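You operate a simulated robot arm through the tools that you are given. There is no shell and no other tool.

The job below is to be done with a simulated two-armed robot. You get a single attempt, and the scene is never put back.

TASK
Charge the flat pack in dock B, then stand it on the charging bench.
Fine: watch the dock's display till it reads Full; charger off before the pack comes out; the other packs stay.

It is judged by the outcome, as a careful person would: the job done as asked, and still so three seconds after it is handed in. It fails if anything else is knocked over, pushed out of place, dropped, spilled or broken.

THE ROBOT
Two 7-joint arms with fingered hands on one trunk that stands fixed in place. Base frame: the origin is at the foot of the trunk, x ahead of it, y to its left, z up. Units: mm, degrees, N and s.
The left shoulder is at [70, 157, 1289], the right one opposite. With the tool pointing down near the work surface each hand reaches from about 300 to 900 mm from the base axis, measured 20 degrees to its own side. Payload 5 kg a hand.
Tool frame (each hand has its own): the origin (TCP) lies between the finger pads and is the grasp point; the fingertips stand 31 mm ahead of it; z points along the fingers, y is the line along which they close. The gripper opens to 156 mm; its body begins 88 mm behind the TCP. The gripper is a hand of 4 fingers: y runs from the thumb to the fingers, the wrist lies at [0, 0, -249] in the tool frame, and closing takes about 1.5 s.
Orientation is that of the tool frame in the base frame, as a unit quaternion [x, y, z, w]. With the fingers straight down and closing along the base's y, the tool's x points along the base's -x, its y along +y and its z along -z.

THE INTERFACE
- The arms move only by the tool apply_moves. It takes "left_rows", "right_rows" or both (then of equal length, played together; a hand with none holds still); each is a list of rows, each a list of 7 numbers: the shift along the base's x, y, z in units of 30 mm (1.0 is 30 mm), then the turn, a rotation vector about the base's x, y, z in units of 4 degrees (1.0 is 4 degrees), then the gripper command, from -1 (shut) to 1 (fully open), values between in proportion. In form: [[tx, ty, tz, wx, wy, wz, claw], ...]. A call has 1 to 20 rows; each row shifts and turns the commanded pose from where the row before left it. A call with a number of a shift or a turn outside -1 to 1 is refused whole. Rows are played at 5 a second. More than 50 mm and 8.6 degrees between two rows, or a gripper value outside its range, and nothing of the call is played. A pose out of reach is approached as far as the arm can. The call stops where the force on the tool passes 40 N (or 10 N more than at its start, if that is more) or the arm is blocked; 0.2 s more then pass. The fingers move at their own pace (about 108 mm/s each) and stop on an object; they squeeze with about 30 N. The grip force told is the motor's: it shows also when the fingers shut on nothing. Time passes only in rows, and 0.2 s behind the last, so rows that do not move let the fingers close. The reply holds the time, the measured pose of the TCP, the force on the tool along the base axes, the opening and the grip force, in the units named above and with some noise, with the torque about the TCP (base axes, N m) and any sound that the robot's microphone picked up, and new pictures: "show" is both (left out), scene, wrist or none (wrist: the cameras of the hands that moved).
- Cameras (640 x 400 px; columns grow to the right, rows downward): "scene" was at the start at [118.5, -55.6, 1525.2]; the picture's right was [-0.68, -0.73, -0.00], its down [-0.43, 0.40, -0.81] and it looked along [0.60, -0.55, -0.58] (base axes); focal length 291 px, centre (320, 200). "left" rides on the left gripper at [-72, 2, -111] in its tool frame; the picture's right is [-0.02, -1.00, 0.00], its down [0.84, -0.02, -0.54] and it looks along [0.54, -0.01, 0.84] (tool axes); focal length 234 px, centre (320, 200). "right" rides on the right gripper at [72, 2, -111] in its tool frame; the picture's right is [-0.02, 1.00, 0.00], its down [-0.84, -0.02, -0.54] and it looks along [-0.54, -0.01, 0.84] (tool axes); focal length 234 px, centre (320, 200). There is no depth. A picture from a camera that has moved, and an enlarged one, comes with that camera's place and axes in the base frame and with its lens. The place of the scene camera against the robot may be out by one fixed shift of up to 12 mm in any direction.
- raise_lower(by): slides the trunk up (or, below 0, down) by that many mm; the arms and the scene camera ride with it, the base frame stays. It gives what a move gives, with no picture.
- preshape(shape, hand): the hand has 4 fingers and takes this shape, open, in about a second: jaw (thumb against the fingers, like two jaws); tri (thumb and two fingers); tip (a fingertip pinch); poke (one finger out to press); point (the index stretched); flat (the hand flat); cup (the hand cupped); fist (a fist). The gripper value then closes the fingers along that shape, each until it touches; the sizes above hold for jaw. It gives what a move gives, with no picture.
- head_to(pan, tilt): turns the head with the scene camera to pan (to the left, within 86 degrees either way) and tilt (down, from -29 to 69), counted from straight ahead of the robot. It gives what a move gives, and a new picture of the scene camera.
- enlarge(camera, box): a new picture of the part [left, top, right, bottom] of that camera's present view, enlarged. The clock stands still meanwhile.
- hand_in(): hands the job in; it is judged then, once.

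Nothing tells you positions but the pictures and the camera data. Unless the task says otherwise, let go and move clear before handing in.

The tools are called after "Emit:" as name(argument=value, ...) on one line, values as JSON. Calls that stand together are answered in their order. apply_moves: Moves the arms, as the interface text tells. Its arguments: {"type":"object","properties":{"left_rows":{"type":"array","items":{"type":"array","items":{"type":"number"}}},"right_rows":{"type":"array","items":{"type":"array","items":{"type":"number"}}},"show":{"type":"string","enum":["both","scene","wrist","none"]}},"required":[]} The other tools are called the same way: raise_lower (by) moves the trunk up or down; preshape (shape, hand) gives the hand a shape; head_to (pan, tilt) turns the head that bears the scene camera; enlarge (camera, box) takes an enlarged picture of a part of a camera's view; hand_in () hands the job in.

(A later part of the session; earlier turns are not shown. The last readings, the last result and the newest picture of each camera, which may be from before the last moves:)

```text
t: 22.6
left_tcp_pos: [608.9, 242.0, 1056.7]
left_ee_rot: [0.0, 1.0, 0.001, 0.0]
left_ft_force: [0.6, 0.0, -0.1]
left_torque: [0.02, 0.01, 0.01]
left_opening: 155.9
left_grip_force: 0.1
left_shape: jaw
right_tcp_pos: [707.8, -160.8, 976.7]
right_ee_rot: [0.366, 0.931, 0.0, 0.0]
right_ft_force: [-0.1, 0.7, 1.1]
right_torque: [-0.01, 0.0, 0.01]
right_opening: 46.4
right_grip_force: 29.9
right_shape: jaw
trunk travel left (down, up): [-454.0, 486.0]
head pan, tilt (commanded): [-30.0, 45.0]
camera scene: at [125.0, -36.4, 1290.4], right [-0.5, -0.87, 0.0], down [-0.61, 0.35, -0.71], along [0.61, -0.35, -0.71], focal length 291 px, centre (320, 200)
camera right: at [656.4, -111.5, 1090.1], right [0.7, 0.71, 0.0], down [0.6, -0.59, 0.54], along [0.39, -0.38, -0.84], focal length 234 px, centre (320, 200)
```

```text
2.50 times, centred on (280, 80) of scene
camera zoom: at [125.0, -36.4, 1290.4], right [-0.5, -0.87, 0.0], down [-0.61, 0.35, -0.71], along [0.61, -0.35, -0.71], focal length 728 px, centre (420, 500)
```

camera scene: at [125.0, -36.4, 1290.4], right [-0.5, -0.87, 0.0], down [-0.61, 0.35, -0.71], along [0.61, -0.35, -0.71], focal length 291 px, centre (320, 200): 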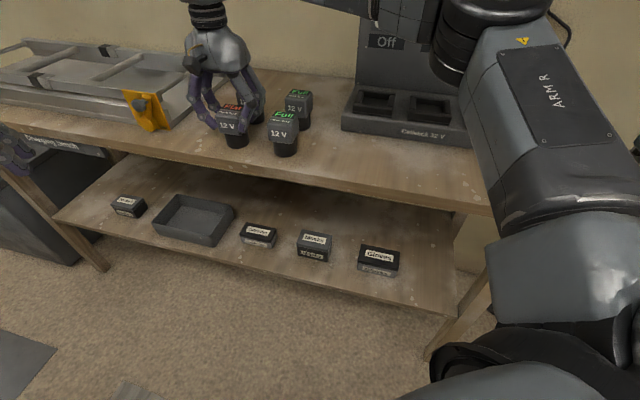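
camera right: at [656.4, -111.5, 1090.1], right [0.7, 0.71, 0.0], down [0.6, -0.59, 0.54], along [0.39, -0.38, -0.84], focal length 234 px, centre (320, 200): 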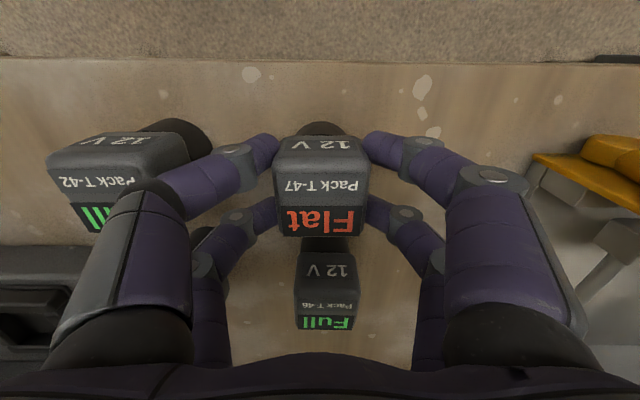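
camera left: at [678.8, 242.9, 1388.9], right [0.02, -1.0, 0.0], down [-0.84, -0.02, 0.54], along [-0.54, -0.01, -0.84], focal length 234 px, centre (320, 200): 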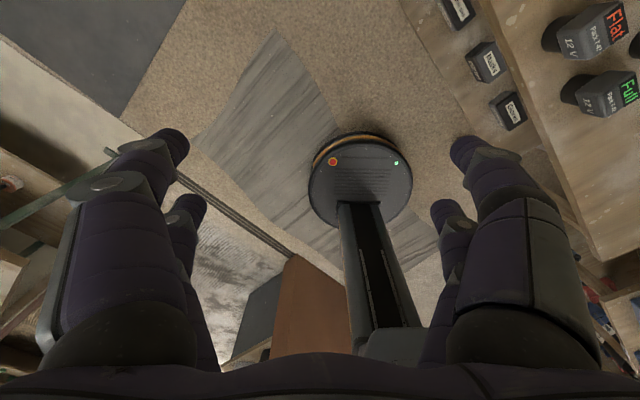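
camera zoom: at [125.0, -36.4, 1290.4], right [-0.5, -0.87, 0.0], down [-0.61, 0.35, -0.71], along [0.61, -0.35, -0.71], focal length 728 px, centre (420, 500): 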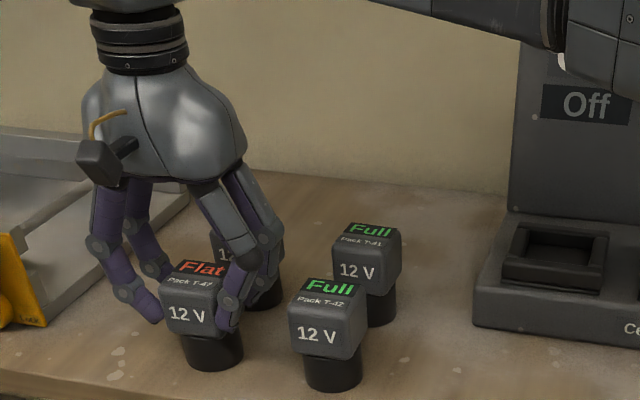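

T-47 is gripped (46 mm at 30 N) and nothing else has moved. I'll lift it by raising the trunk 130 mm and check the hold.

Emit:
raise_lower(by=130)

Emit:
apply_moves(right_rows=[[0, 0, 0, 0, 0, 0, -1]], show="both")

Emit:
enlarge(camera="scene", box=[180, 60, 380, 220])

```text
t: 24.2
left_tcp_pos: [608.4, 241.7, 1186.6]
left_ee_rot: [0.0, 1.0, 0.0, 0.0]
left_ft_force: [0.3, -0.4, -0.1]
left_torque: [-0.02, -0.02, 0.03]
left_opening: 155.8
left_grip_force: 0.1
left_shape: jaw
right_tcp_pos: [707.6, -162.1, 1107.5]
right_ee_rot: [0.367, 0.93, 0.0, 0.001]
right_ft_force: [0.2, 0.2, -2.6]
right_torque: [0.01, 0.06, 0.02]
right_opening: 46.5
right_grip_force: 29.5
right_shape: jaw
trunk travel left (down, up): [-584.0, 356.0]
head pan, tilt (commanded): [-30.0, 45.0]
```

```text
t: 24.6
left_tcp_pos: [607.9, 243.0, 1187.0]
left_ee_rot: [-0.001, 1.0, 0.0, 0.0]
left_ft_force: [0.2, -0.4, -0.3]
left_torque: [0.02, 0.03, 0.02]
left_opening: 155.7
left_grip_force: 0.2
left_shape: jaw
right_tcp_pos: [708.1, -162.1, 1108.3]
right_ee_rot: [0.367, 0.93, 0.0, 0.0]
right_ft_force: [-0.5, 0.6, -2.9]
right_torque: [-0.02, -0.01, -0.01]
right_opening: 46.4
right_grip_force: 30.5
right_shape: jaw
trunk travel left (down, up): [-584.0, 356.0]
head pan, tilt (commanded): [-30.0, 45.0]
camera scene: at [124.9, -36.4, 1420.4], right [-0.5, -0.87, 0.0], down [-0.61, 0.35, -0.71], along [0.61, -0.35, -0.71], focal length 291 px, centre (320, 200)
camera right: at [656.3, -111.5, 1220.2], right [0.7, 0.71, 0.0], down [0.6, -0.59, 0.54], along [0.39, -0.38, -0.84], focal length 234 px, centre (320, 200)
```

scene: 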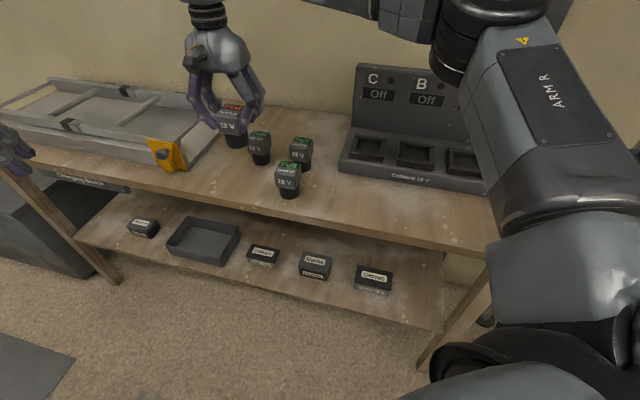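
right: 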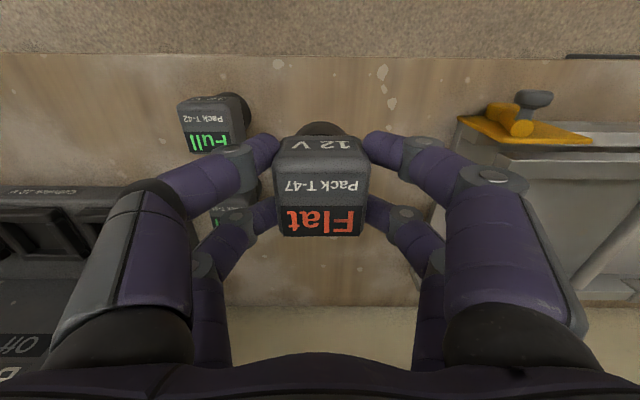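

```text
2.50 times, centred on (280, 140) of scene
camera zoom: at [124.9, -36.4, 1420.4], right [-0.5, -0.87, 0.0], down [-0.61, 0.35, -0.71], along [0.61, -0.35, -0.71], focal length 728 px, centre (420, 350)
```

zoom: 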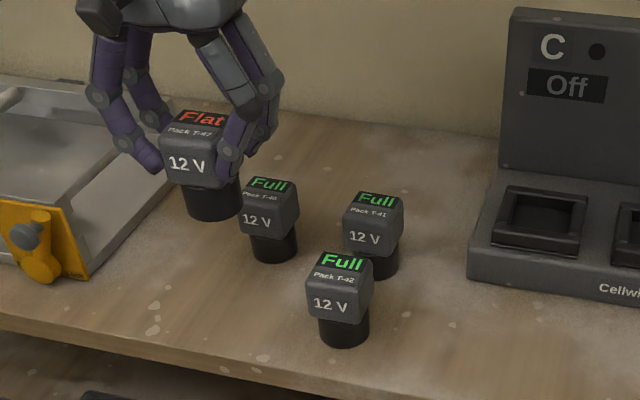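

The pack is held firmly (about 0.3 kg) and the others are undisturbed. Next I'll carry it at this height to above dock B at about (539, -569).

Emit:
apply_moves(right_rows=[[-0.376, -0.904, 0, 0, 0, 0, -1], [-0.376, -0.904, 0, 0, 0, 0, -1], [-0.376, -0.904, 0, 0, 0, 0, -1], [-0.376, -0.904, 0, 0, 0, 0, -1], [-0.376, -0.904, 0, 0, 0, 0, -1], [-0.376, -0.904, 0, 0, 0, 0, -1], [-0.376, -0.904, 0, 0, 0, 0, -1], [-0.376, -0.904, 0, 0, 0, 0, -1], [-0.376, -0.904, 0, 0, 0, -0.2, -1], [-0.376, -0.904, 0, 0, 0, -0.2, -1], [-0.376, -0.904, 0, 0, 0, 0, -1], [-0.376, -0.904, 0, 0, 0, 0, -1], [-0.376, -0.904, 0, 0, 0, 0, -1], [-0.376, -0.904, 0, 0, 0, 0, -1], [-0.376, -0.904, 0, 0, 0, 0, -1], [0, 0, 0, 0, 0, 0, -1]], show="both")

Emit:
enlarge(camera="right", box=[160, 80, 480, 280])

Emit:
enlarge(camera="scene", box=[310, 40, 530, 200])

```text
t: 28.0
left_tcp_pos: [607.9, 242.0, 1186.2]
left_ee_rot: [0.001, 1.0, 0.0, 0.001]
left_ft_force: [-0.8, 1.4, -0.2]
left_torque: [-0.01, 0.02, -0.02]
left_opening: 156.1
left_grip_force: 0.1
left_shape: jaw
right_tcp_pos: [538.6, -567.4, 1106.9]
right_ee_rot: [0.38, 0.925, 0.0, 0.0]
right_ft_force: [0.0, 0.5, -3.9]
right_torque: [-0.01, 0.0, 0.02]
right_opening: 46.2
right_grip_force: 30.3
right_shape: jaw
trunk travel left (down, up): [-584.0, 356.0]
head pan, tilt (commanded): [-30.0, 45.0]
camera scene: at [125.4, -36.2, 1420.4], right [-0.5, -0.87, 0.0], down [-0.61, 0.35, -0.71], along [0.61, -0.35, -0.71], focal length 291 px, centre (320, 200)
camera right: at [489.6, -515.9, 1219.2], right [0.72, 0.7, 0.0], down [0.58, -0.6, 0.54], along [0.38, -0.39, -0.84], focal length 234 px, centre (320, 200)
```

scene: 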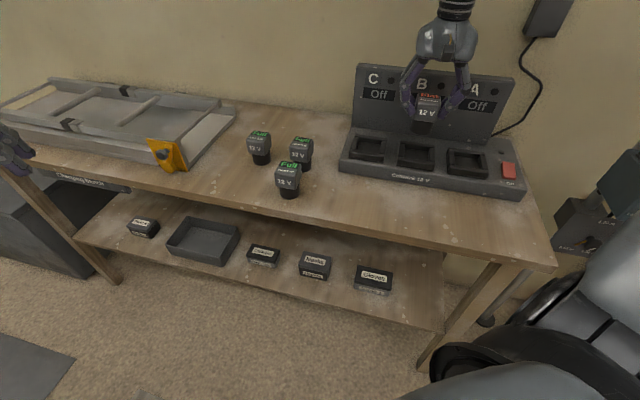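
right: 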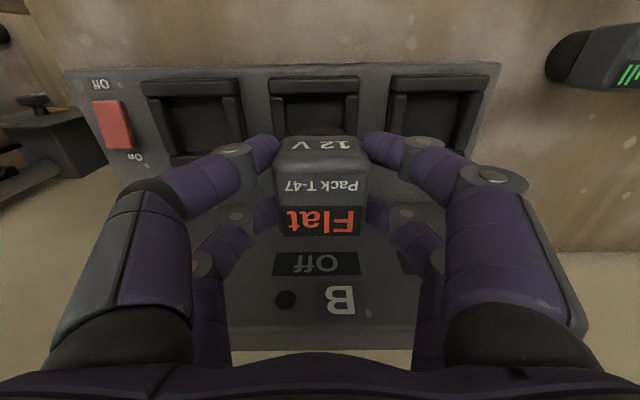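

```text
2.00 times, centred on (320, 180) of right
camera zoom: at [489.6, -515.9, 1219.2], right [0.72, 0.7, 0.0], down [0.58, -0.6, 0.54], along [0.38, -0.39, -0.84], focal length 468 px, centre (320, 240)
```

zoom: 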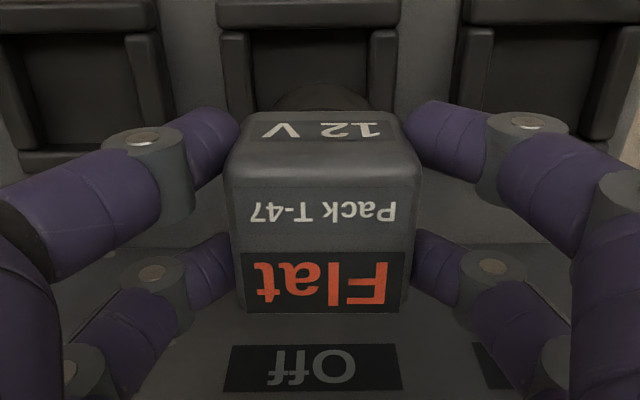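

```text
2.50 times, centred on (420, 120) of scene
camera zoom: at [125.4, -36.2, 1420.4], right [-0.5, -0.87, 0.0], down [-0.61, 0.35, -0.71], along [0.61, -0.35, -0.71], focal length 728 px, centre (70, 400)
```

zoom: 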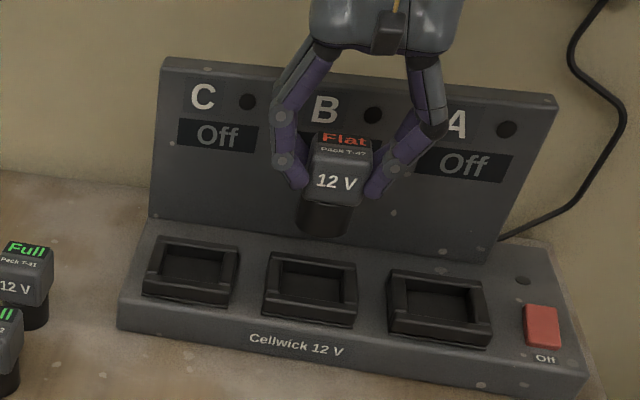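

The pack now hovers about 80 mm over dock B. The dock looks about 3–4 mm toward dock A relative to the pack, so I'll correct that and descend partway to check alignment.

Emit:
apply_moves(right_rows=[[-0.07, -0.08, -0.6, 0, 0, 0, -1], [0, 0, -0.6, 0, 0, 0, -1], [0, 0, -0.6, 0, 0, 0, -1], [0, 0, 0, 0, 0, 0, -1]], show="none")

Emit:
head_to(pan=-45, tilt=38)

Emit:
enlarge(camera="right", box=[220, 60, 420, 190])

Emit:
enlarge(camera="scene", box=[260, 90, 420, 210])

```text
t: 29.0
left_tcp_pos: [608.2, 241.6, 1187.8]
left_ee_rot: [-0.001, 1.0, 0.0, 0.0]
left_ft_force: [0.1, 0.0, -0.3]
left_torque: [0.03, 0.04, -0.02]
left_opening: 156.0
left_grip_force: 0.0
left_shape: jaw
right_tcp_pos: [535.6, -570.8, 1056.2]
right_ee_rot: [0.379, 0.926, 0.0, 0.0]
right_ft_force: [-0.1, -0.1, -2.9]
right_torque: [0.0, -0.01, 0.0]
right_opening: 46.0
right_grip_force: 29.6
right_shape: jaw
trunk travel left (down, up): [-584.0, 356.0]
head pan, tilt (commanded): [-30.0, 45.0]
```

```text
t: 29.8
left_tcp_pos: [607.2, 241.2, 1187.5]
left_ee_rot: [0.0, 1.0, 0.0, 0.0]
left_ft_force: [0.1, -0.6, 0.1]
left_torque: [0.01, -0.02, -0.01]
left_opening: 155.9
left_grip_force: 0.1
left_shape: jaw
right_tcp_pos: [535.1, -570.3, 1056.0]
right_ee_rot: [0.379, 0.925, 0.0, 0.0]
right_ft_force: [-0.2, -0.1, -2.3]
right_torque: [-0.01, 0.04, 0.0]
right_opening: 46.5
right_grip_force: 30.0
right_shape: jaw
trunk travel left (down, up): [-584.0, 356.0]
head pan, tilt (commanded): [-45.0, 38.0]
camera scene: at [115.7, -57.1, 1430.6], right [-0.71, -0.71, 0.0], down [-0.44, 0.44, -0.79], along [0.56, -0.56, -0.62], focal length 291 px, centre (320, 200)
```

scene: 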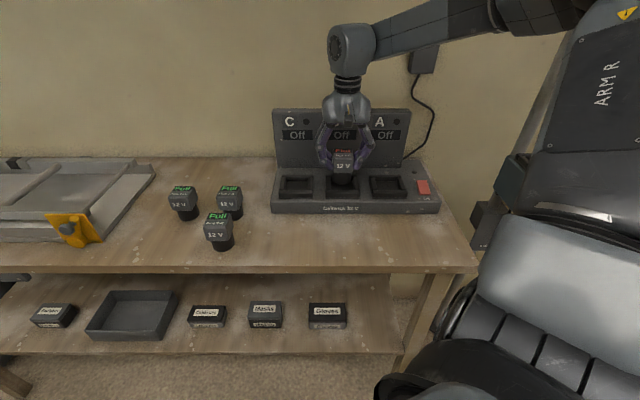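

```text
3.08 times, centred on (320, 125) of right
camera zoom: at [486.9, -518.8, 1166.4], right [0.72, 0.7, 0.0], down [0.58, -0.6, 0.54], along [0.38, -0.39, -0.84], focal length 720 px, centre (320, 431)
```

zoom: 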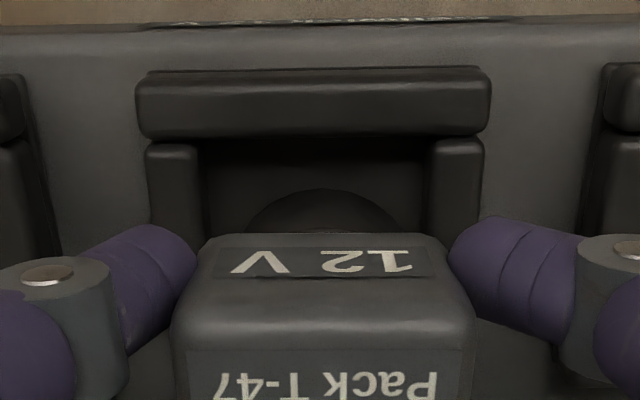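

```text
3.33 times, centred on (340, 150) of scene
camera zoom: at [115.7, -57.1, 1430.6], right [-0.71, -0.71, 0.0], down [-0.44, 0.44, -0.79], along [0.56, -0.56, -0.62], focal length 970 px, centre (253, 367)
```

zoom: 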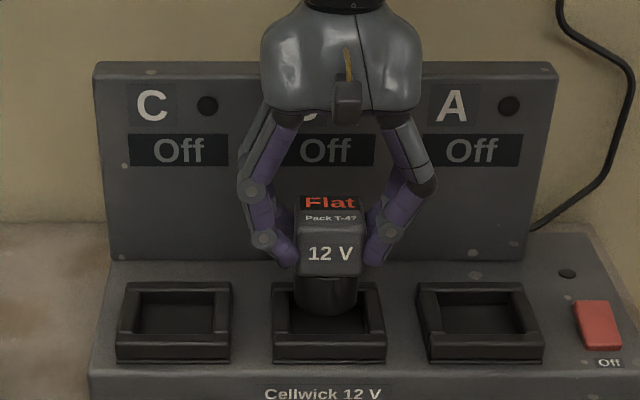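

Looking from above, the stem lines up fore-and-aft with the well and needs about 2 mm toward dock A. I'll make that shift and lower the stem into the well while watching the force.

Emit:
apply_moves(right_rows=[[-0.047, -0.047, -0.3, 0, 0, 0, -1], [0, 0, -0.3, 0, 0, 0, -1], [0, 0, -0.3, 0, 0, 0, -1], [0, 0, -0.3, 0, 0, 0, -1], [0, 0, 0, 0, 0, 0, -1]], show="none")

Emit:
enlarge(camera="right", box=[220, 60, 420, 190])

Emit:
enlarge(camera="scene", box=[260, 90, 420, 210])

```text
t: 31.1
left_tcp_pos: [605.5, 243.3, 1188.5]
left_ee_rot: [0.0, 1.0, -0.001, 0.003]
left_ft_force: [0.3, -0.3, -0.3]
left_torque: [0.04, 0.01, 0.01]
left_opening: 155.8
left_grip_force: 0.1
left_shape: jaw
right_tcp_pos: [535.0, -570.5, 1026.9]
right_ee_rot: [0.379, 0.925, 0.0, 0.006]
right_ft_force: [-6.6, 2.2, 19.4]
right_torque: [0.08, 0.47, 0.01]
right_opening: 47.2
right_grip_force: 29.8
right_shape: jaw
trunk travel left (down, up): [-584.0, 356.0]
head pan, tilt (commanded): [-45.0, 38.0]
stopped in row 5 (right hand): the force on the tool passed its limit at 41 N (the readings are from after the stop); the commanded pose is now the measured one
```

```text
3.08 times, centred on (320, 125) of right
camera zoom: at [485.0, -519.3, 1138.0], right [0.72, 0.69, 0.01], down [0.58, -0.6, 0.55], along [0.39, -0.4, -0.83], focal length 720 px, centre (320, 431)
```

zoom: 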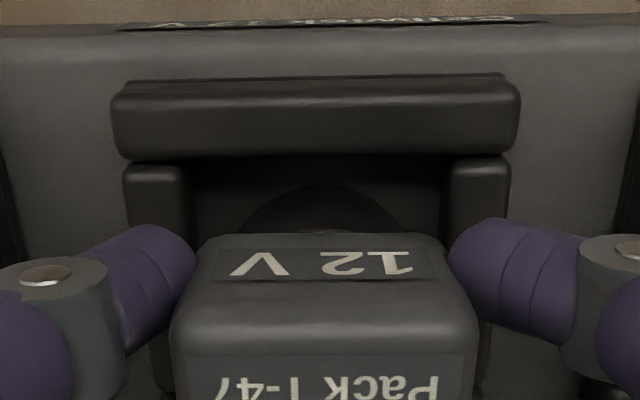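

```text
3.33 times, centred on (340, 150) of scene
camera zoom: at [112.7, -55.3, 1430.8], right [-0.71, -0.71, 0.0], down [-0.43, 0.43, -0.79], along [0.56, -0.56, -0.61], focal length 970 px, centre (253, 367)
```

zoom: 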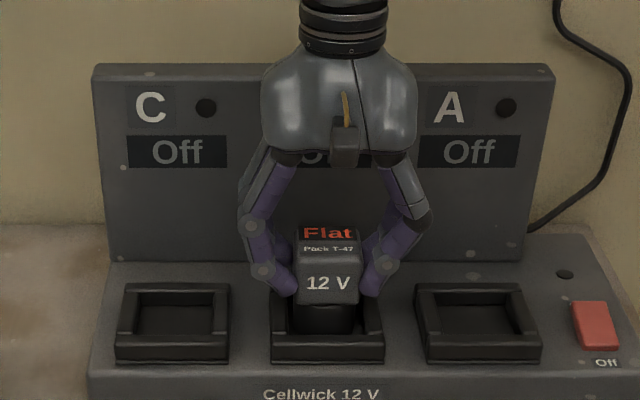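

The stem met a flat stop at TCP z ≈ 1027. The torque puts the contact at the middle of the pack's base, so it is standing on the well floor. I'll ease off the pressure slightly and check before letting go.

Emit:
apply_moves(right_rows=[[0, 0, 0.03, 0, 0, 0, -1], [0, 0, 0, 0, 0, 0, -1]], show="none")

Emit:
enlarge(camera="scene", box=[300, 130, 400, 210])

```text
t: 31.7
left_tcp_pos: [605.7, 243.9, 1187.7]
left_ee_rot: [0.0, 1.0, -0.001, 0.001]
left_ft_force: [0.1, 0.0, -0.1]
left_torque: [0.01, 0.03, 0.0]
left_opening: 155.7
left_grip_force: 0.1
left_shape: jaw
right_tcp_pos: [535.7, -569.9, 1028.0]
right_ee_rot: [0.38, 0.925, -0.001, 0.008]
right_ft_force: [-4.8, -0.5, 19.0]
right_torque: [0.07, 0.46, 0.03]
right_opening: 47.5
right_grip_force: 29.9
right_shape: jaw
trunk travel left (down, up): [-584.0, 356.0]
head pan, tilt (commanded): [-45.0, 38.0]
```

```text
5.00 times, centred on (350, 170) of scene
camera zoom: at [112.8, -54.7, 1431.1], right [-0.71, -0.71, 0.0], down [-0.43, 0.43, -0.79], along [0.56, -0.56, -0.61], focal length 1455 px, centre (170, 350)
```

zoom: 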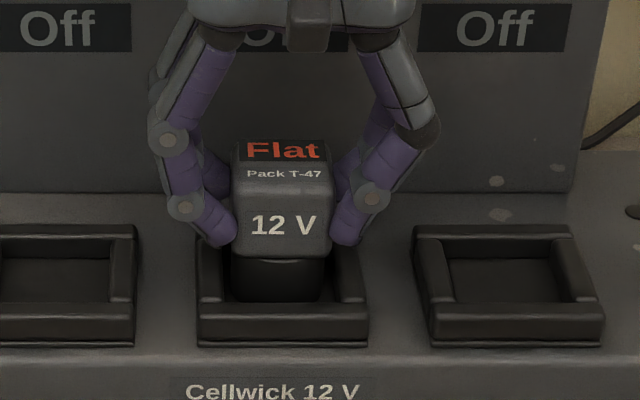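

I want to be sure the pack truly sits on the well floor rather than on a lip, so I'll look closely at the empty neighbouring docks and at B.

Emit:
enlarge(camera="scene", box=[376, 168, 424, 206])

Emit:
enlarge(camera="scene", box=[328, 164, 382, 206])

Emit:
enlarge(camera="scene", box=[270, 164, 324, 206])

Emit:
enlarge(camera="right", box=[100, 60, 540, 335])

```text
10.53 times, centred on (400, 187) of scene
camera zoom: at [112.8, -54.7, 1431.1], right [-0.71, -0.71, 0.0], down [-0.43, 0.43, -0.79], along [0.56, -0.56, -0.61], focal length 3064 px, centre (-522, 337)
```

zoom: 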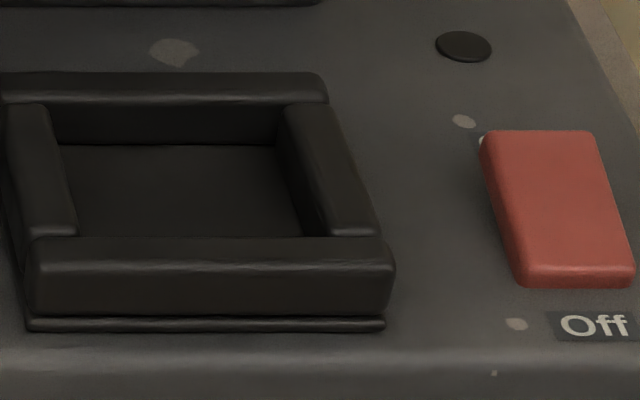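

```text
9.52 times, centred on (355, 185) of scene
camera zoom: at [112.8, -54.7, 1431.1], right [-0.71, -0.71, 0.0], down [-0.43, 0.43, -0.79], along [0.56, -0.56, -0.61], focal length 2772 px, centre (-13, 343)
```

zoom: 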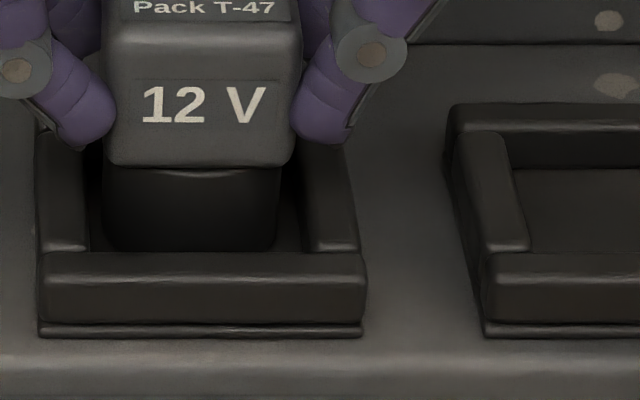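

```text
9.52 times, centred on (297, 185) of scene
camera zoom: at [112.8, -54.7, 1431.1], right [-0.71, -0.71, 0.0], down [-0.43, 0.43, -0.79], along [0.56, -0.56, -0.61], focal length 2772 px, centre (539, 343)
```

zoom: 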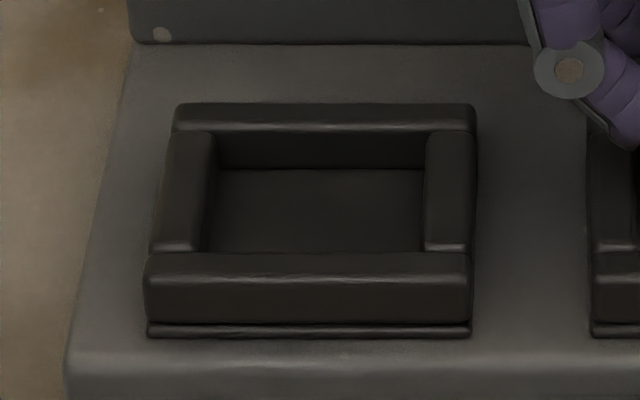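

```text
1.45 times, centred on (320, 198) of right
camera zoom: at [484.8, -519.1, 1138.0], right [0.72, 0.69, 0.01], down [0.58, -0.6, 0.55], along [0.39, -0.4, -0.83], focal length 341 px, centre (320, 204)
```

zoom: 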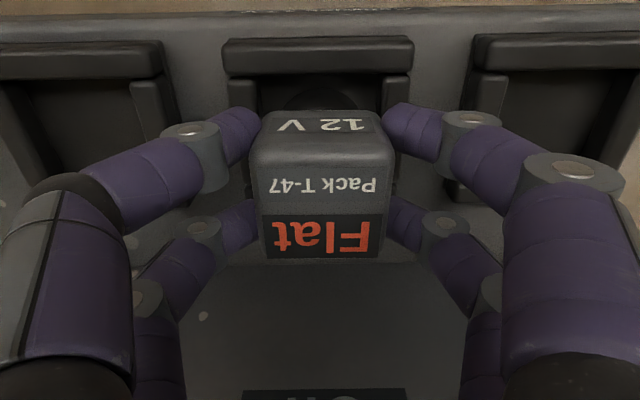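

The measurements agree: the bench is at z ≈ 900, the pack is about 82 mm tall, and the well floor sits about 13 mm below the rail tops, which matches the contact height. I'll take off the remaining downforce and then open the fingers gently.

Emit:
apply_moves(right_rows=[[0, 0, 0.05, 0, 0, 0, -1], [0, 0, 0, 0, 0, 0, -1]], show="none")

```text
t: 32.3
left_tcp_pos: [607.4, 243.6, 1188.0]
left_ee_rot: [-0.001, 1.0, -0.001, 0.001]
left_ft_force: [-0.2, 0.0, 0.0]
left_torque: [0.04, -0.01, -0.01]
left_opening: 156.0
left_grip_force: 0.1
left_shape: jaw
right_tcp_pos: [534.5, -571.0, 1028.4]
right_ee_rot: [0.38, 0.925, 0.0, 0.006]
right_ft_force: [-3.3, 1.9, 14.7]
right_torque: [0.12, 0.35, 0.01]
right_opening: 47.1
right_grip_force: 30.3
right_shape: jaw
trunk travel left (down, up): [-584.0, 356.0]
head pan, tilt (commanded): [-45.0, 38.0]
```

Emit:
apply_moves(right_rows=[[0, 0, 0.08, 0, 0, 0, -1], [0, 0, 0, 0, 0, 0, -1]], show="none")

```text
t: 32.9
left_tcp_pos: [607.4, 243.0, 1187.5]
left_ee_rot: [0.0, 1.0, -0.001, 0.001]
left_ft_force: [-0.8, -1.1, 0.7]
left_torque: [-0.03, -0.03, 0.0]
left_opening: 156.0
left_grip_force: 0.1
left_shape: jaw
right_tcp_pos: [535.8, -571.5, 1028.3]
right_ee_rot: [0.379, 0.925, 0.001, 0.004]
right_ft_force: [-3.2, 2.6, 0.9]
right_torque: [0.13, 0.2, -0.03]
right_opening: 47.3
right_grip_force: 30.4
right_shape: jaw
trunk travel left (down, up): [-584.0, 356.0]
head pan, tilt (commanded): [-45.0, 38.0]
```

The downforce is gone while the pack stays on the floor. Opening the fingers slowly now.

Emit:
apply_moves(right_rows=[[0, 0, 0, 0, 0, 0, -0.38], [0, 0, 0, 0, 0, 0, -0.3], [0, 0, 0, 0, 0, 0, -0.2], [0, 0, 0, 0, 0, 0, -0.1], [0, 0, 0, 0, 0, 0, -0.05], [0, 0, 0, 0, 0, 0, -0.05]], show="both")

Emit:
enlarge(camera="scene", box=[300, 130, 400, 210])

```text
t: 34.3
left_tcp_pos: [607.3, 242.5, 1187.7]
left_ee_rot: [0.0, 1.0, 0.0, 0.001]
left_ft_force: [-1.3, -0.7, 0.1]
left_torque: [-0.01, -0.02, 0.0]
left_opening: 155.8
left_grip_force: 0.1
left_shape: jaw
right_tcp_pos: [537.0, -571.8, 1029.4]
right_ee_rot: [0.38, 0.925, 0.001, 0.006]
right_ft_force: [0.0, 0.2, -1.1]
right_torque: [-0.01, -0.01, 0.03]
right_opening: 73.2
right_grip_force: 0.1
right_shape: jaw
trunk travel left (down, up): [-584.0, 356.0]
head pan, tilt (commanded): [-45.0, 38.0]
camera scene: at [115.2, -56.8, 1430.7], right [-0.71, -0.71, 0.0], down [-0.44, 0.44, -0.79], along [0.56, -0.56, -0.62], focal length 291 px, centre (320, 200)
camera right: at [486.5, -520.5, 1139.7], right [0.72, 0.69, 0.0], down [0.58, -0.6, 0.55], along [0.39, -0.39, -0.83], focal length 234 px, centre (320, 200)
```

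scene: 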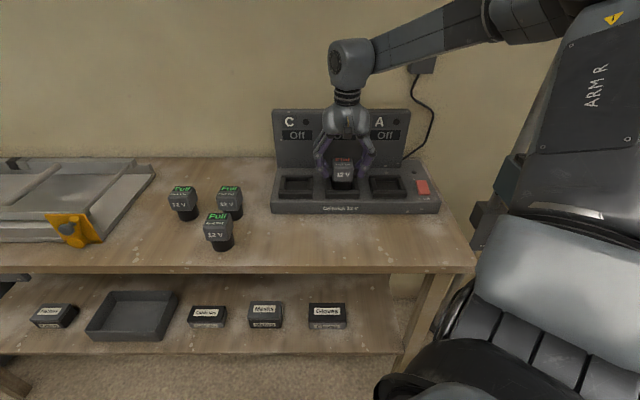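
right: 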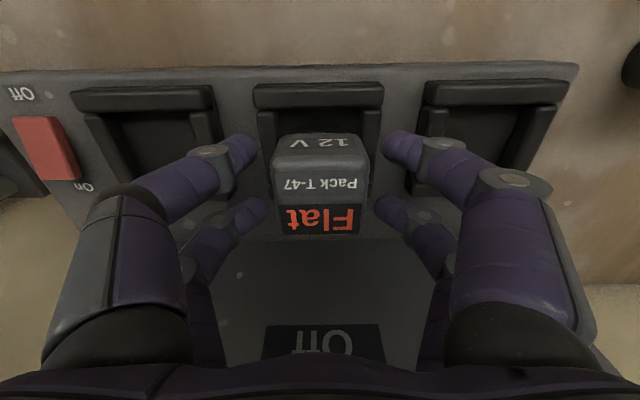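

```text
5.00 times, centred on (350, 170) of scene
camera zoom: at [115.2, -56.8, 1430.7], right [-0.71, -0.71, 0.0], down [-0.44, 0.44, -0.79], along [0.56, -0.56, -0.62], focal length 1455 px, centre (170, 350)
```

zoom: 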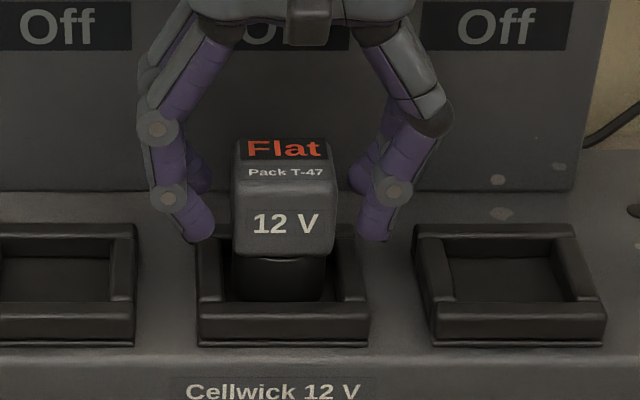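

The pack is standing in dock B and the fingers are free of it. I'll raise the hand straight up, then move it to the switch side and take a poking shape.

Emit:
apply_moves(right_rows=[[0, 0, 0.5, 0, 0, 0, -0.05], [0, 0, 0.8, 0, 0, 0, -0.05], [0, 0, 1, 0, 0, 0, -0.05], [0, 0, 1, 0, 0, 0, -0.05], [0, 0, 1, 0, 0, 0, -0.05], [-0.5, -0.5, 0.5, 0, 0, 0, -0.05], [-0.8, -0.8, 0, 0, 0, 0, -0.05], [-0.8, -0.8, 0, 0, 0, 0, -0.05], [-0.8, -0.8, 0, 0, 0, 0, -0.05], [-0.8, -0.8, 0, 0, 0, 0, -0.05], [-0.8, -0.8, 0, 0, 0, 0, -0.05], [-0.8, -0.8, 0, 0, 0, 0, -0.05], [0, 0, 0, 0, 0, 0, -0.05]], show="none")

Emit:
preshape(shape="poke", hand="right")

Emit:
apply_moves(right_rows=[[0, 0, 0, 0, 0, 0, 1]], show="both")

```text
t: 37.1
left_tcp_pos: [608.0, 243.6, 1186.9]
left_ee_rot: [0.0, 1.0, 0.0, 0.0]
left_ft_force: [-0.9, 0.3, -0.3]
left_torque: [-0.06, -0.06, 0.0]
left_opening: 155.9
left_grip_force: 0.1
left_shape: jaw
right_tcp_pos: [377.4, -731.4, 1171.1]
right_ee_rot: [0.38, 0.925, 0.0, 0.004]
right_ft_force: [-0.4, -0.5, 0.5]
right_torque: [-0.02, 0.01, 0.02]
right_opening: 73.8
right_grip_force: 0.1
right_shape: jaw
trunk travel left (down, up): [-584.0, 356.0]
head pan, tilt (commanded): [-45.0, 38.0]
```

```text
t: 38.0
left_tcp_pos: [607.1, 242.8, 1187.7]
left_ee_rot: [0.0, 1.0, 0.0, 0.0]
left_ft_force: [-1.1, 0.2, 0.7]
left_torque: [-0.01, 0.02, 0.01]
left_opening: 155.9
left_grip_force: 0.1
left_shape: jaw
right_tcp_pos: [377.3, -730.7, 1171.0]
right_ee_rot: [0.38, 0.925, 0.002, 0.004]
right_ft_force: [0.9, -0.6, -0.1]
right_torque: [0.0, 0.01, -0.01]
right_opening: 0.0
right_grip_force: 0.0
right_shape: poke
trunk travel left (down, up): [-584.0, 356.0]
head pan, tilt (commanded): [-45.0, 38.0]
```

```text
t: 38.4
left_tcp_pos: [606.3, 241.3, 1188.1]
left_ee_rot: [0.0, 1.0, 0.0, 0.0]
left_ft_force: [-1.3, 0.2, -0.6]
left_torque: [-0.01, -0.02, -0.01]
left_opening: 155.7
left_grip_force: 0.0
left_shape: jaw
right_tcp_pos: [378.3, -731.6, 1171.3]
right_ee_rot: [0.38, 0.925, 0.001, 0.005]
right_ft_force: [0.2, 1.0, -0.1]
right_torque: [0.0, -0.03, 0.0]
right_opening: 0.1
right_grip_force: 0.0
right_shape: poke
trunk travel left (down, up): [-584.0, 356.0]
head pan, tilt (commanded): [-45.0, 38.0]
camera scene: at [115.2, -56.9, 1430.7], right [-0.71, -0.71, 0.0], down [-0.44, 0.44, -0.79], along [0.56, -0.56, -0.62], focal length 291 px, centre (320, 200)
camera right: at [327.5, -679.8, 1281.8], right [0.72, 0.69, 0.0], down [0.58, -0.6, 0.55], along [0.39, -0.39, -0.83], focal length 234 px, centre (320, 200)
```

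scene: 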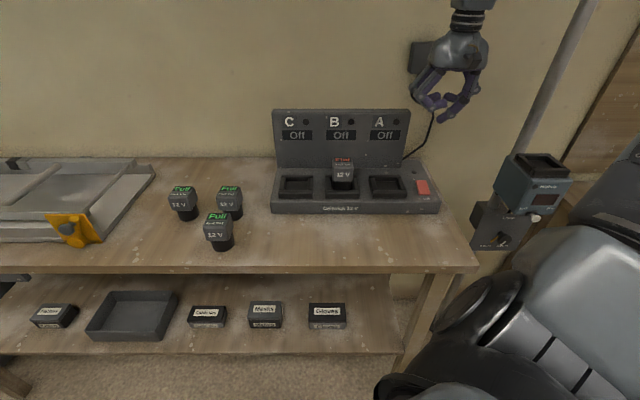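
right: 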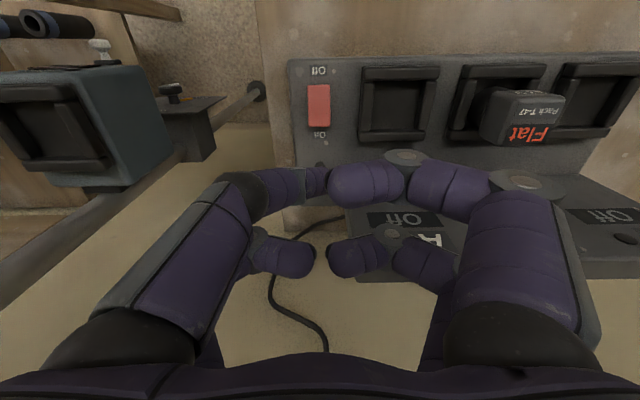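

Emit:
enlarge(camera="right", box=[440, 40, 640, 170])

Emit:
enlarge(camera="scene", box=[290, 130, 390, 210])

Emit:
enlarge(camera="right", box=[200, 40, 440, 290])

Emit:
enlarge(camera="scene", box=[390, 0, 550, 200])

```text
3.08 times, centred on (540, 105) of right
camera zoom: at [327.5, -679.8, 1281.8], right [0.72, 0.69, 0.0], down [0.58, -0.6, 0.55], along [0.39, -0.39, -0.83], focal length 720 px, centre (-357, 492)
```

zoom: 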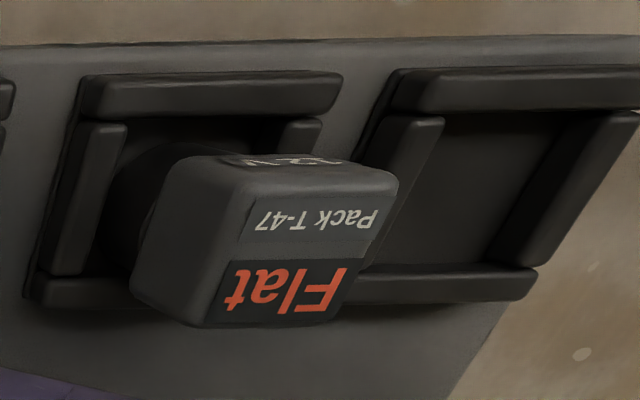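

```text
5.00 times, centred on (340, 170) of scene
camera zoom: at [115.2, -56.9, 1430.7], right [-0.71, -0.71, 0.0], down [-0.44, 0.44, -0.79], along [0.56, -0.56, -0.62], focal length 1455 px, centre (220, 350)
```

zoom: 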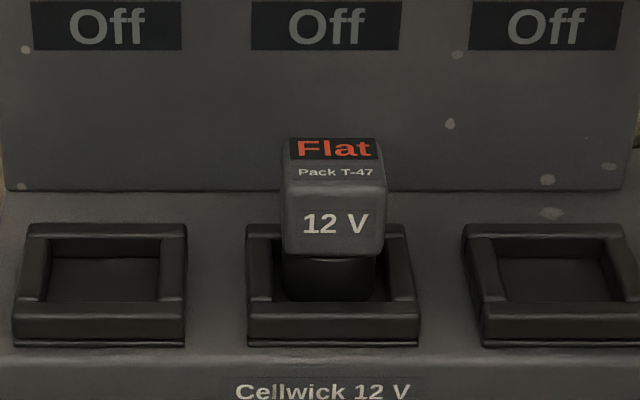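

```text
1.60 times, centred on (320, 165) of right
camera zoom: at [327.5, -679.8, 1281.8], right [0.72, 0.69, 0.0], down [0.58, -0.6, 0.55], along [0.39, -0.39, -0.83], focal length 375 px, centre (320, 256)
```

zoom: 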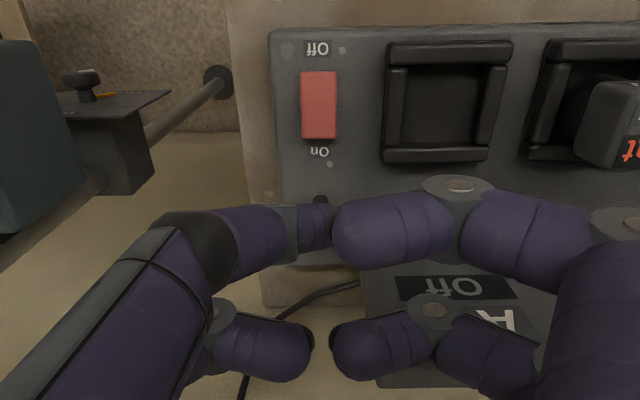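

```text
2.00 times, centred on (470, 100) of scene
camera zoom: at [115.2, -56.9, 1430.7], right [-0.71, -0.71, 0.0], down [-0.44, 0.44, -0.79], along [0.56, -0.56, -0.62], focal length 582 px, centre (20, 400)
```

zoom: 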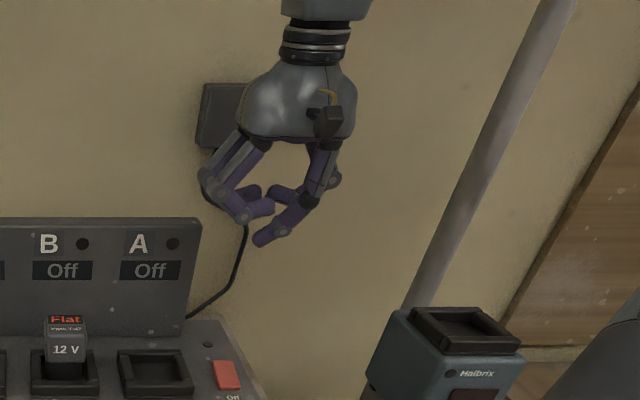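

The pack looks steady in dock B. I want to see exactly which fingertip leads in the poking shape before touching the rocker, so I'll zoom in on the hand.

Emit:
enlarge(camera="scene", box=[400, 50, 500, 130])

Emit:
enlarge(camera="right", box=[270, 130, 390, 210])

```text
5.00 times, centred on (450, 90) of scene
camera zoom: at [115.2, -56.9, 1430.7], right [-0.71, -0.71, 0.0], down [-0.44, 0.44, -0.79], along [0.56, -0.56, -0.62], focal length 1455 px, centre (-330, 750)
```

zoom: 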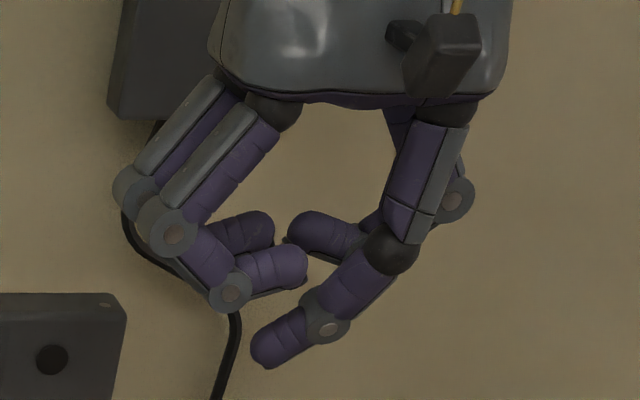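

```text
5.00 times, centred on (330, 170) of right
camera zoom: at [327.5, -679.8, 1281.8], right [0.72, 0.69, 0.0], down [0.58, -0.6, 0.55], along [0.39, -0.39, -0.83], focal length 1171 px, centre (270, 350)
```

zoom: 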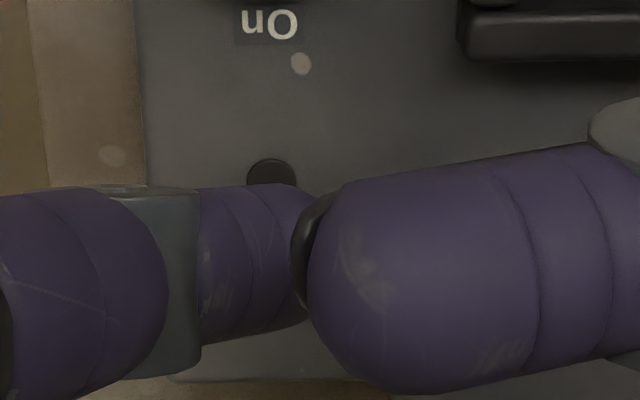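

In the poke shape one fingertip leads, about 37 mm ahead of the TCP and close to its axis. The rocker's "On" end is the rear one, at about (384, -735). I'll align and descend to just above it.

Emit:
apply_moves(right_rows=[[-0.13, -0.13, -0.5, 0, 0, 0, 1], [0, 0, -1, 0, 0, 0, 1], [0, 0, -1, 0, 0, 0, 1], [0, 0, -1, 0, 0, 0, 1], [0, 0, -0.9, 0, 0, 0, 1], [0, 0, -0.4, 0, 0, 0, 1], [0, 0, 0, 0, 0, 0, 1]], show="both")

Emit:
enlarge(camera="scene", box=[380, 120, 480, 200])

Emit:
enlarge(camera="right", box=[220, 80, 420, 205])

```text
t: 40.0
left_tcp_pos: [607.9, 241.9, 1187.6]
left_ee_rot: [-0.002, 1.0, 0.0, 0.0]
left_ft_force: [0.9, 0.1, 0.2]
left_torque: [0.01, -0.03, 0.0]
left_opening: 155.8
left_grip_force: 0.1
left_shape: jaw
right_tcp_pos: [374.8, -736.1, 1027.8]
right_ee_rot: [0.38, 0.925, 0.001, 0.005]
right_ft_force: [0.4, -0.8, -0.1]
right_torque: [0.0, -0.03, -0.02]
right_opening: 0.2
right_grip_force: 0.1
right_shape: poke
trunk travel left (down, up): [-584.0, 356.0]
head pan, tilt (commanded): [-45.0, 38.0]
camera scene: at [115.2, -56.9, 1430.7], right [-0.71, -0.71, 0.0], down [-0.44, 0.44, -0.79], along [0.56, -0.56, -0.62], focal length 291 px, centre (320, 200)
camera right: at [325.1, -684.3, 1138.9], right [0.72, 0.69, 0.0], down [0.58, -0.6, 0.55], along [0.39, -0.39, -0.83], focal length 234 px, centre (320, 200)
```

scene: 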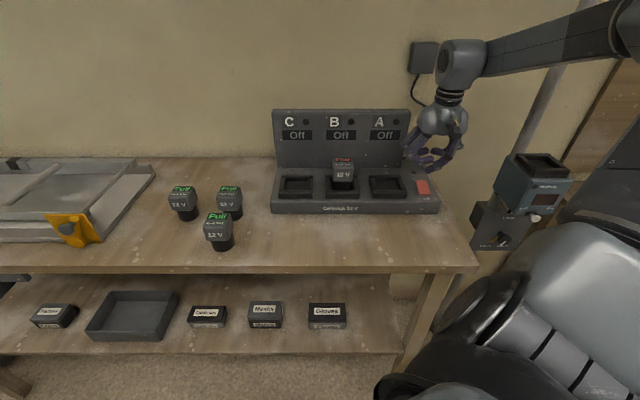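
right: 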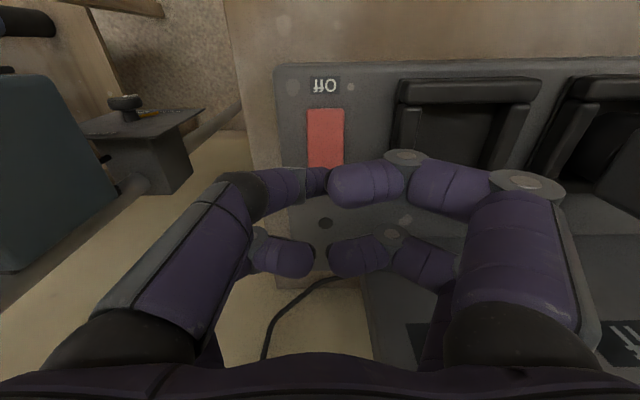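

```text
5.00 times, centred on (430, 160) of scene
camera zoom: at [115.2, -56.9, 1430.7], right [-0.71, -0.71, 0.0], down [-0.44, 0.44, -0.79], along [0.56, -0.56, -0.62], focal length 1455 px, centre (-230, 400)
```

zoom: 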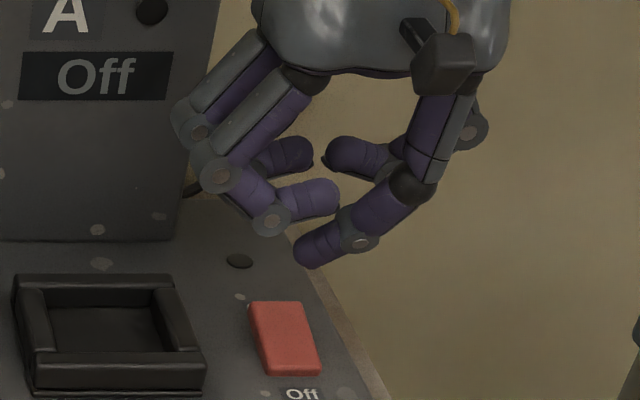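

```text
3.20 times, centred on (320, 142) of right
camera zoom: at [325.1, -684.3, 1138.9], right [0.72, 0.69, 0.0], down [0.58, -0.6, 0.55], along [0.39, -0.39, -0.83], focal length 749 px, centre (320, 384)
```

zoom: 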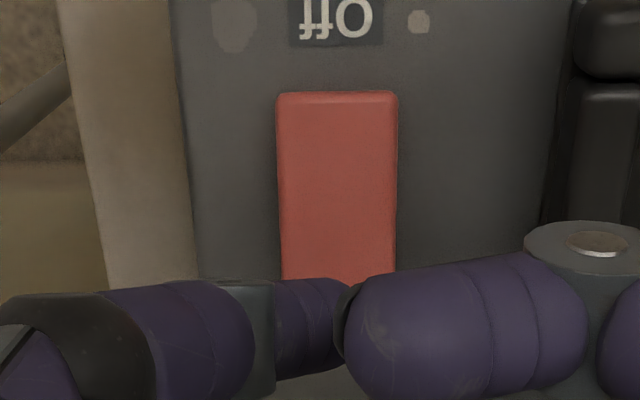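

The fingertip is over the rocker's rear ("On") end, slightly to the right of its centre. I'll shift 5 mm toward dock A and press down slowly, watching force, sound and displays.

Emit:
apply_moves(right_rows=[[0.12, 0.12, -0.3, 0, 0, 0, 1], [0, 0, -0.3, 0, 0, 0, 1], [0, 0, -0.2, 0, 0, 0, 1], [0, 0, -0.1, 0, 0, 0, 1], [0, 0, 0, 0, 0, 0, 1]], show="scene")

Emit:
enlarge(camera="scene", box=[380, 120, 480, 200])

```text
t: 41.2
left_tcp_pos: [607.7, 242.1, 1187.4]
left_ee_rot: [0.0, 1.0, -0.001, 0.0]
left_ft_force: [0.5, -0.2, -0.2]
left_torque: [0.0, 0.0, -0.01]
left_opening: 155.8
left_grip_force: 0.0
left_shape: jaw
right_tcp_pos: [377.7, -731.1, 1002.1]
right_ee_rot: [0.379, 0.925, 0.001, 0.004]
right_ft_force: [1.2, -0.3, 0.0]
right_torque: [0.01, -0.02, -0.04]
right_opening: 0.0
right_grip_force: 0.1
right_shape: poke
trunk travel left (down, up): [-584.0, 356.0]
head pan, tilt (commanded): [-45.0, 38.0]
camera scene: at [115.1, -57.0, 1430.7], right [-0.71, -0.71, 0.0], down [-0.44, 0.44, -0.79], along [0.56, -0.56, -0.62], focal length 291 px, centre (320, 200)
```

scene: 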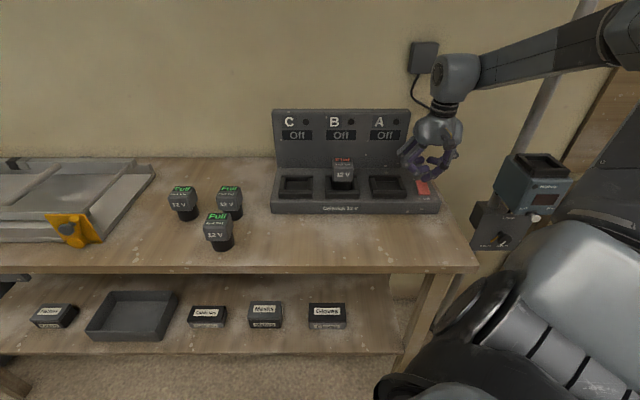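

```text
5.00 times, centred on (430, 160) of scene
camera zoom: at [115.1, -57.0, 1430.7], right [-0.71, -0.71, 0.0], down [-0.44, 0.44, -0.79], along [0.56, -0.56, -0.62], focal length 1455 px, centre (-230, 400)
```

zoom: 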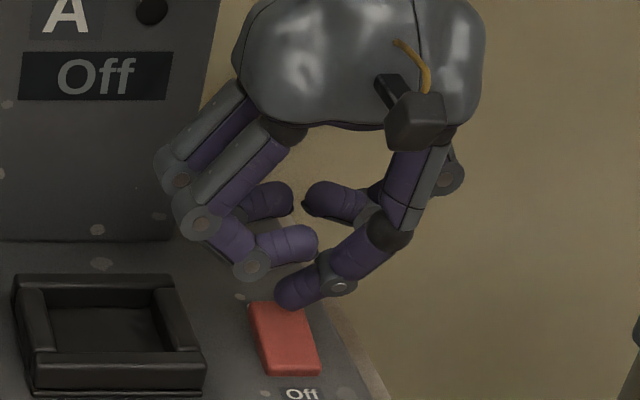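

The tip is right above the rocker's rear end. I'll nudge 4 mm further back for leverage and press down in small steps.

Emit:
apply_moves(right_rows=[[0.1, -0.1, -0.1, 0, 0, 0, 1], [0, 0, -0.1, 0, 0, 0, 1], [0, 0, -0.1, 0, 0, 0, 1], [0, 0, -0.1, 0, 0, 0, 1], [0, 0, 0, 0, 0, 0, 1]], show="scene")

Emit:
enlarge(camera="scene", box=[260, 90, 460, 220])

```text
t: 42.4
left_tcp_pos: [607.6, 242.5, 1188.2]
left_ee_rot: [0.0, 1.0, 0.0, 0.001]
left_ft_force: [0.2, 0.4, -0.1]
left_torque: [0.0, 0.0, 0.03]
left_opening: 156.1
left_grip_force: 0.0
left_shape: jaw
right_tcp_pos: [380.5, -734.1, 991.4]
right_ee_rot: [0.379, 0.925, 0.0, 0.005]
right_ft_force: [0.5, -2.0, 6.0]
right_torque: [-0.03, -0.01, 0.02]
right_opening: 0.1
right_grip_force: 0.1
right_shape: poke
trunk travel left (down, up): [-584.0, 356.0]
head pan, tilt (commanded): [-45.0, 38.0]
camera scene: at [114.9, -56.4, 1430.8], right [-0.71, -0.71, 0.0], down [-0.44, 0.44, -0.79], along [0.56, -0.56, -0.62], focal length 291 px, centre (320, 200)
```

scene: 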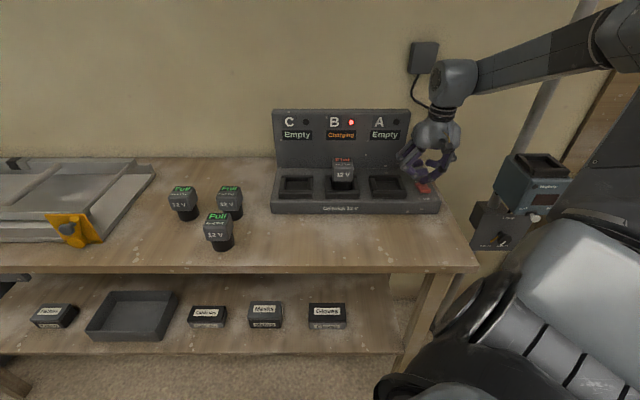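

```text
3.08 times, centred on (360, 155) of scene
camera zoom: at [114.9, -56.4, 1430.8], right [-0.71, -0.71, 0.0], down [-0.44, 0.44, -0.79], along [0.56, -0.56, -0.62], focal length 896 px, centre (197, 338)
```

zoom: 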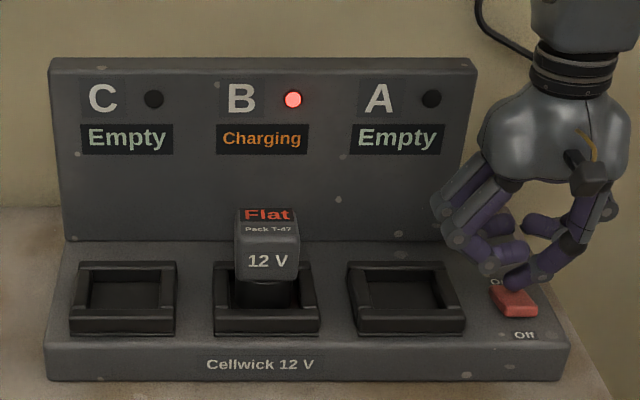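

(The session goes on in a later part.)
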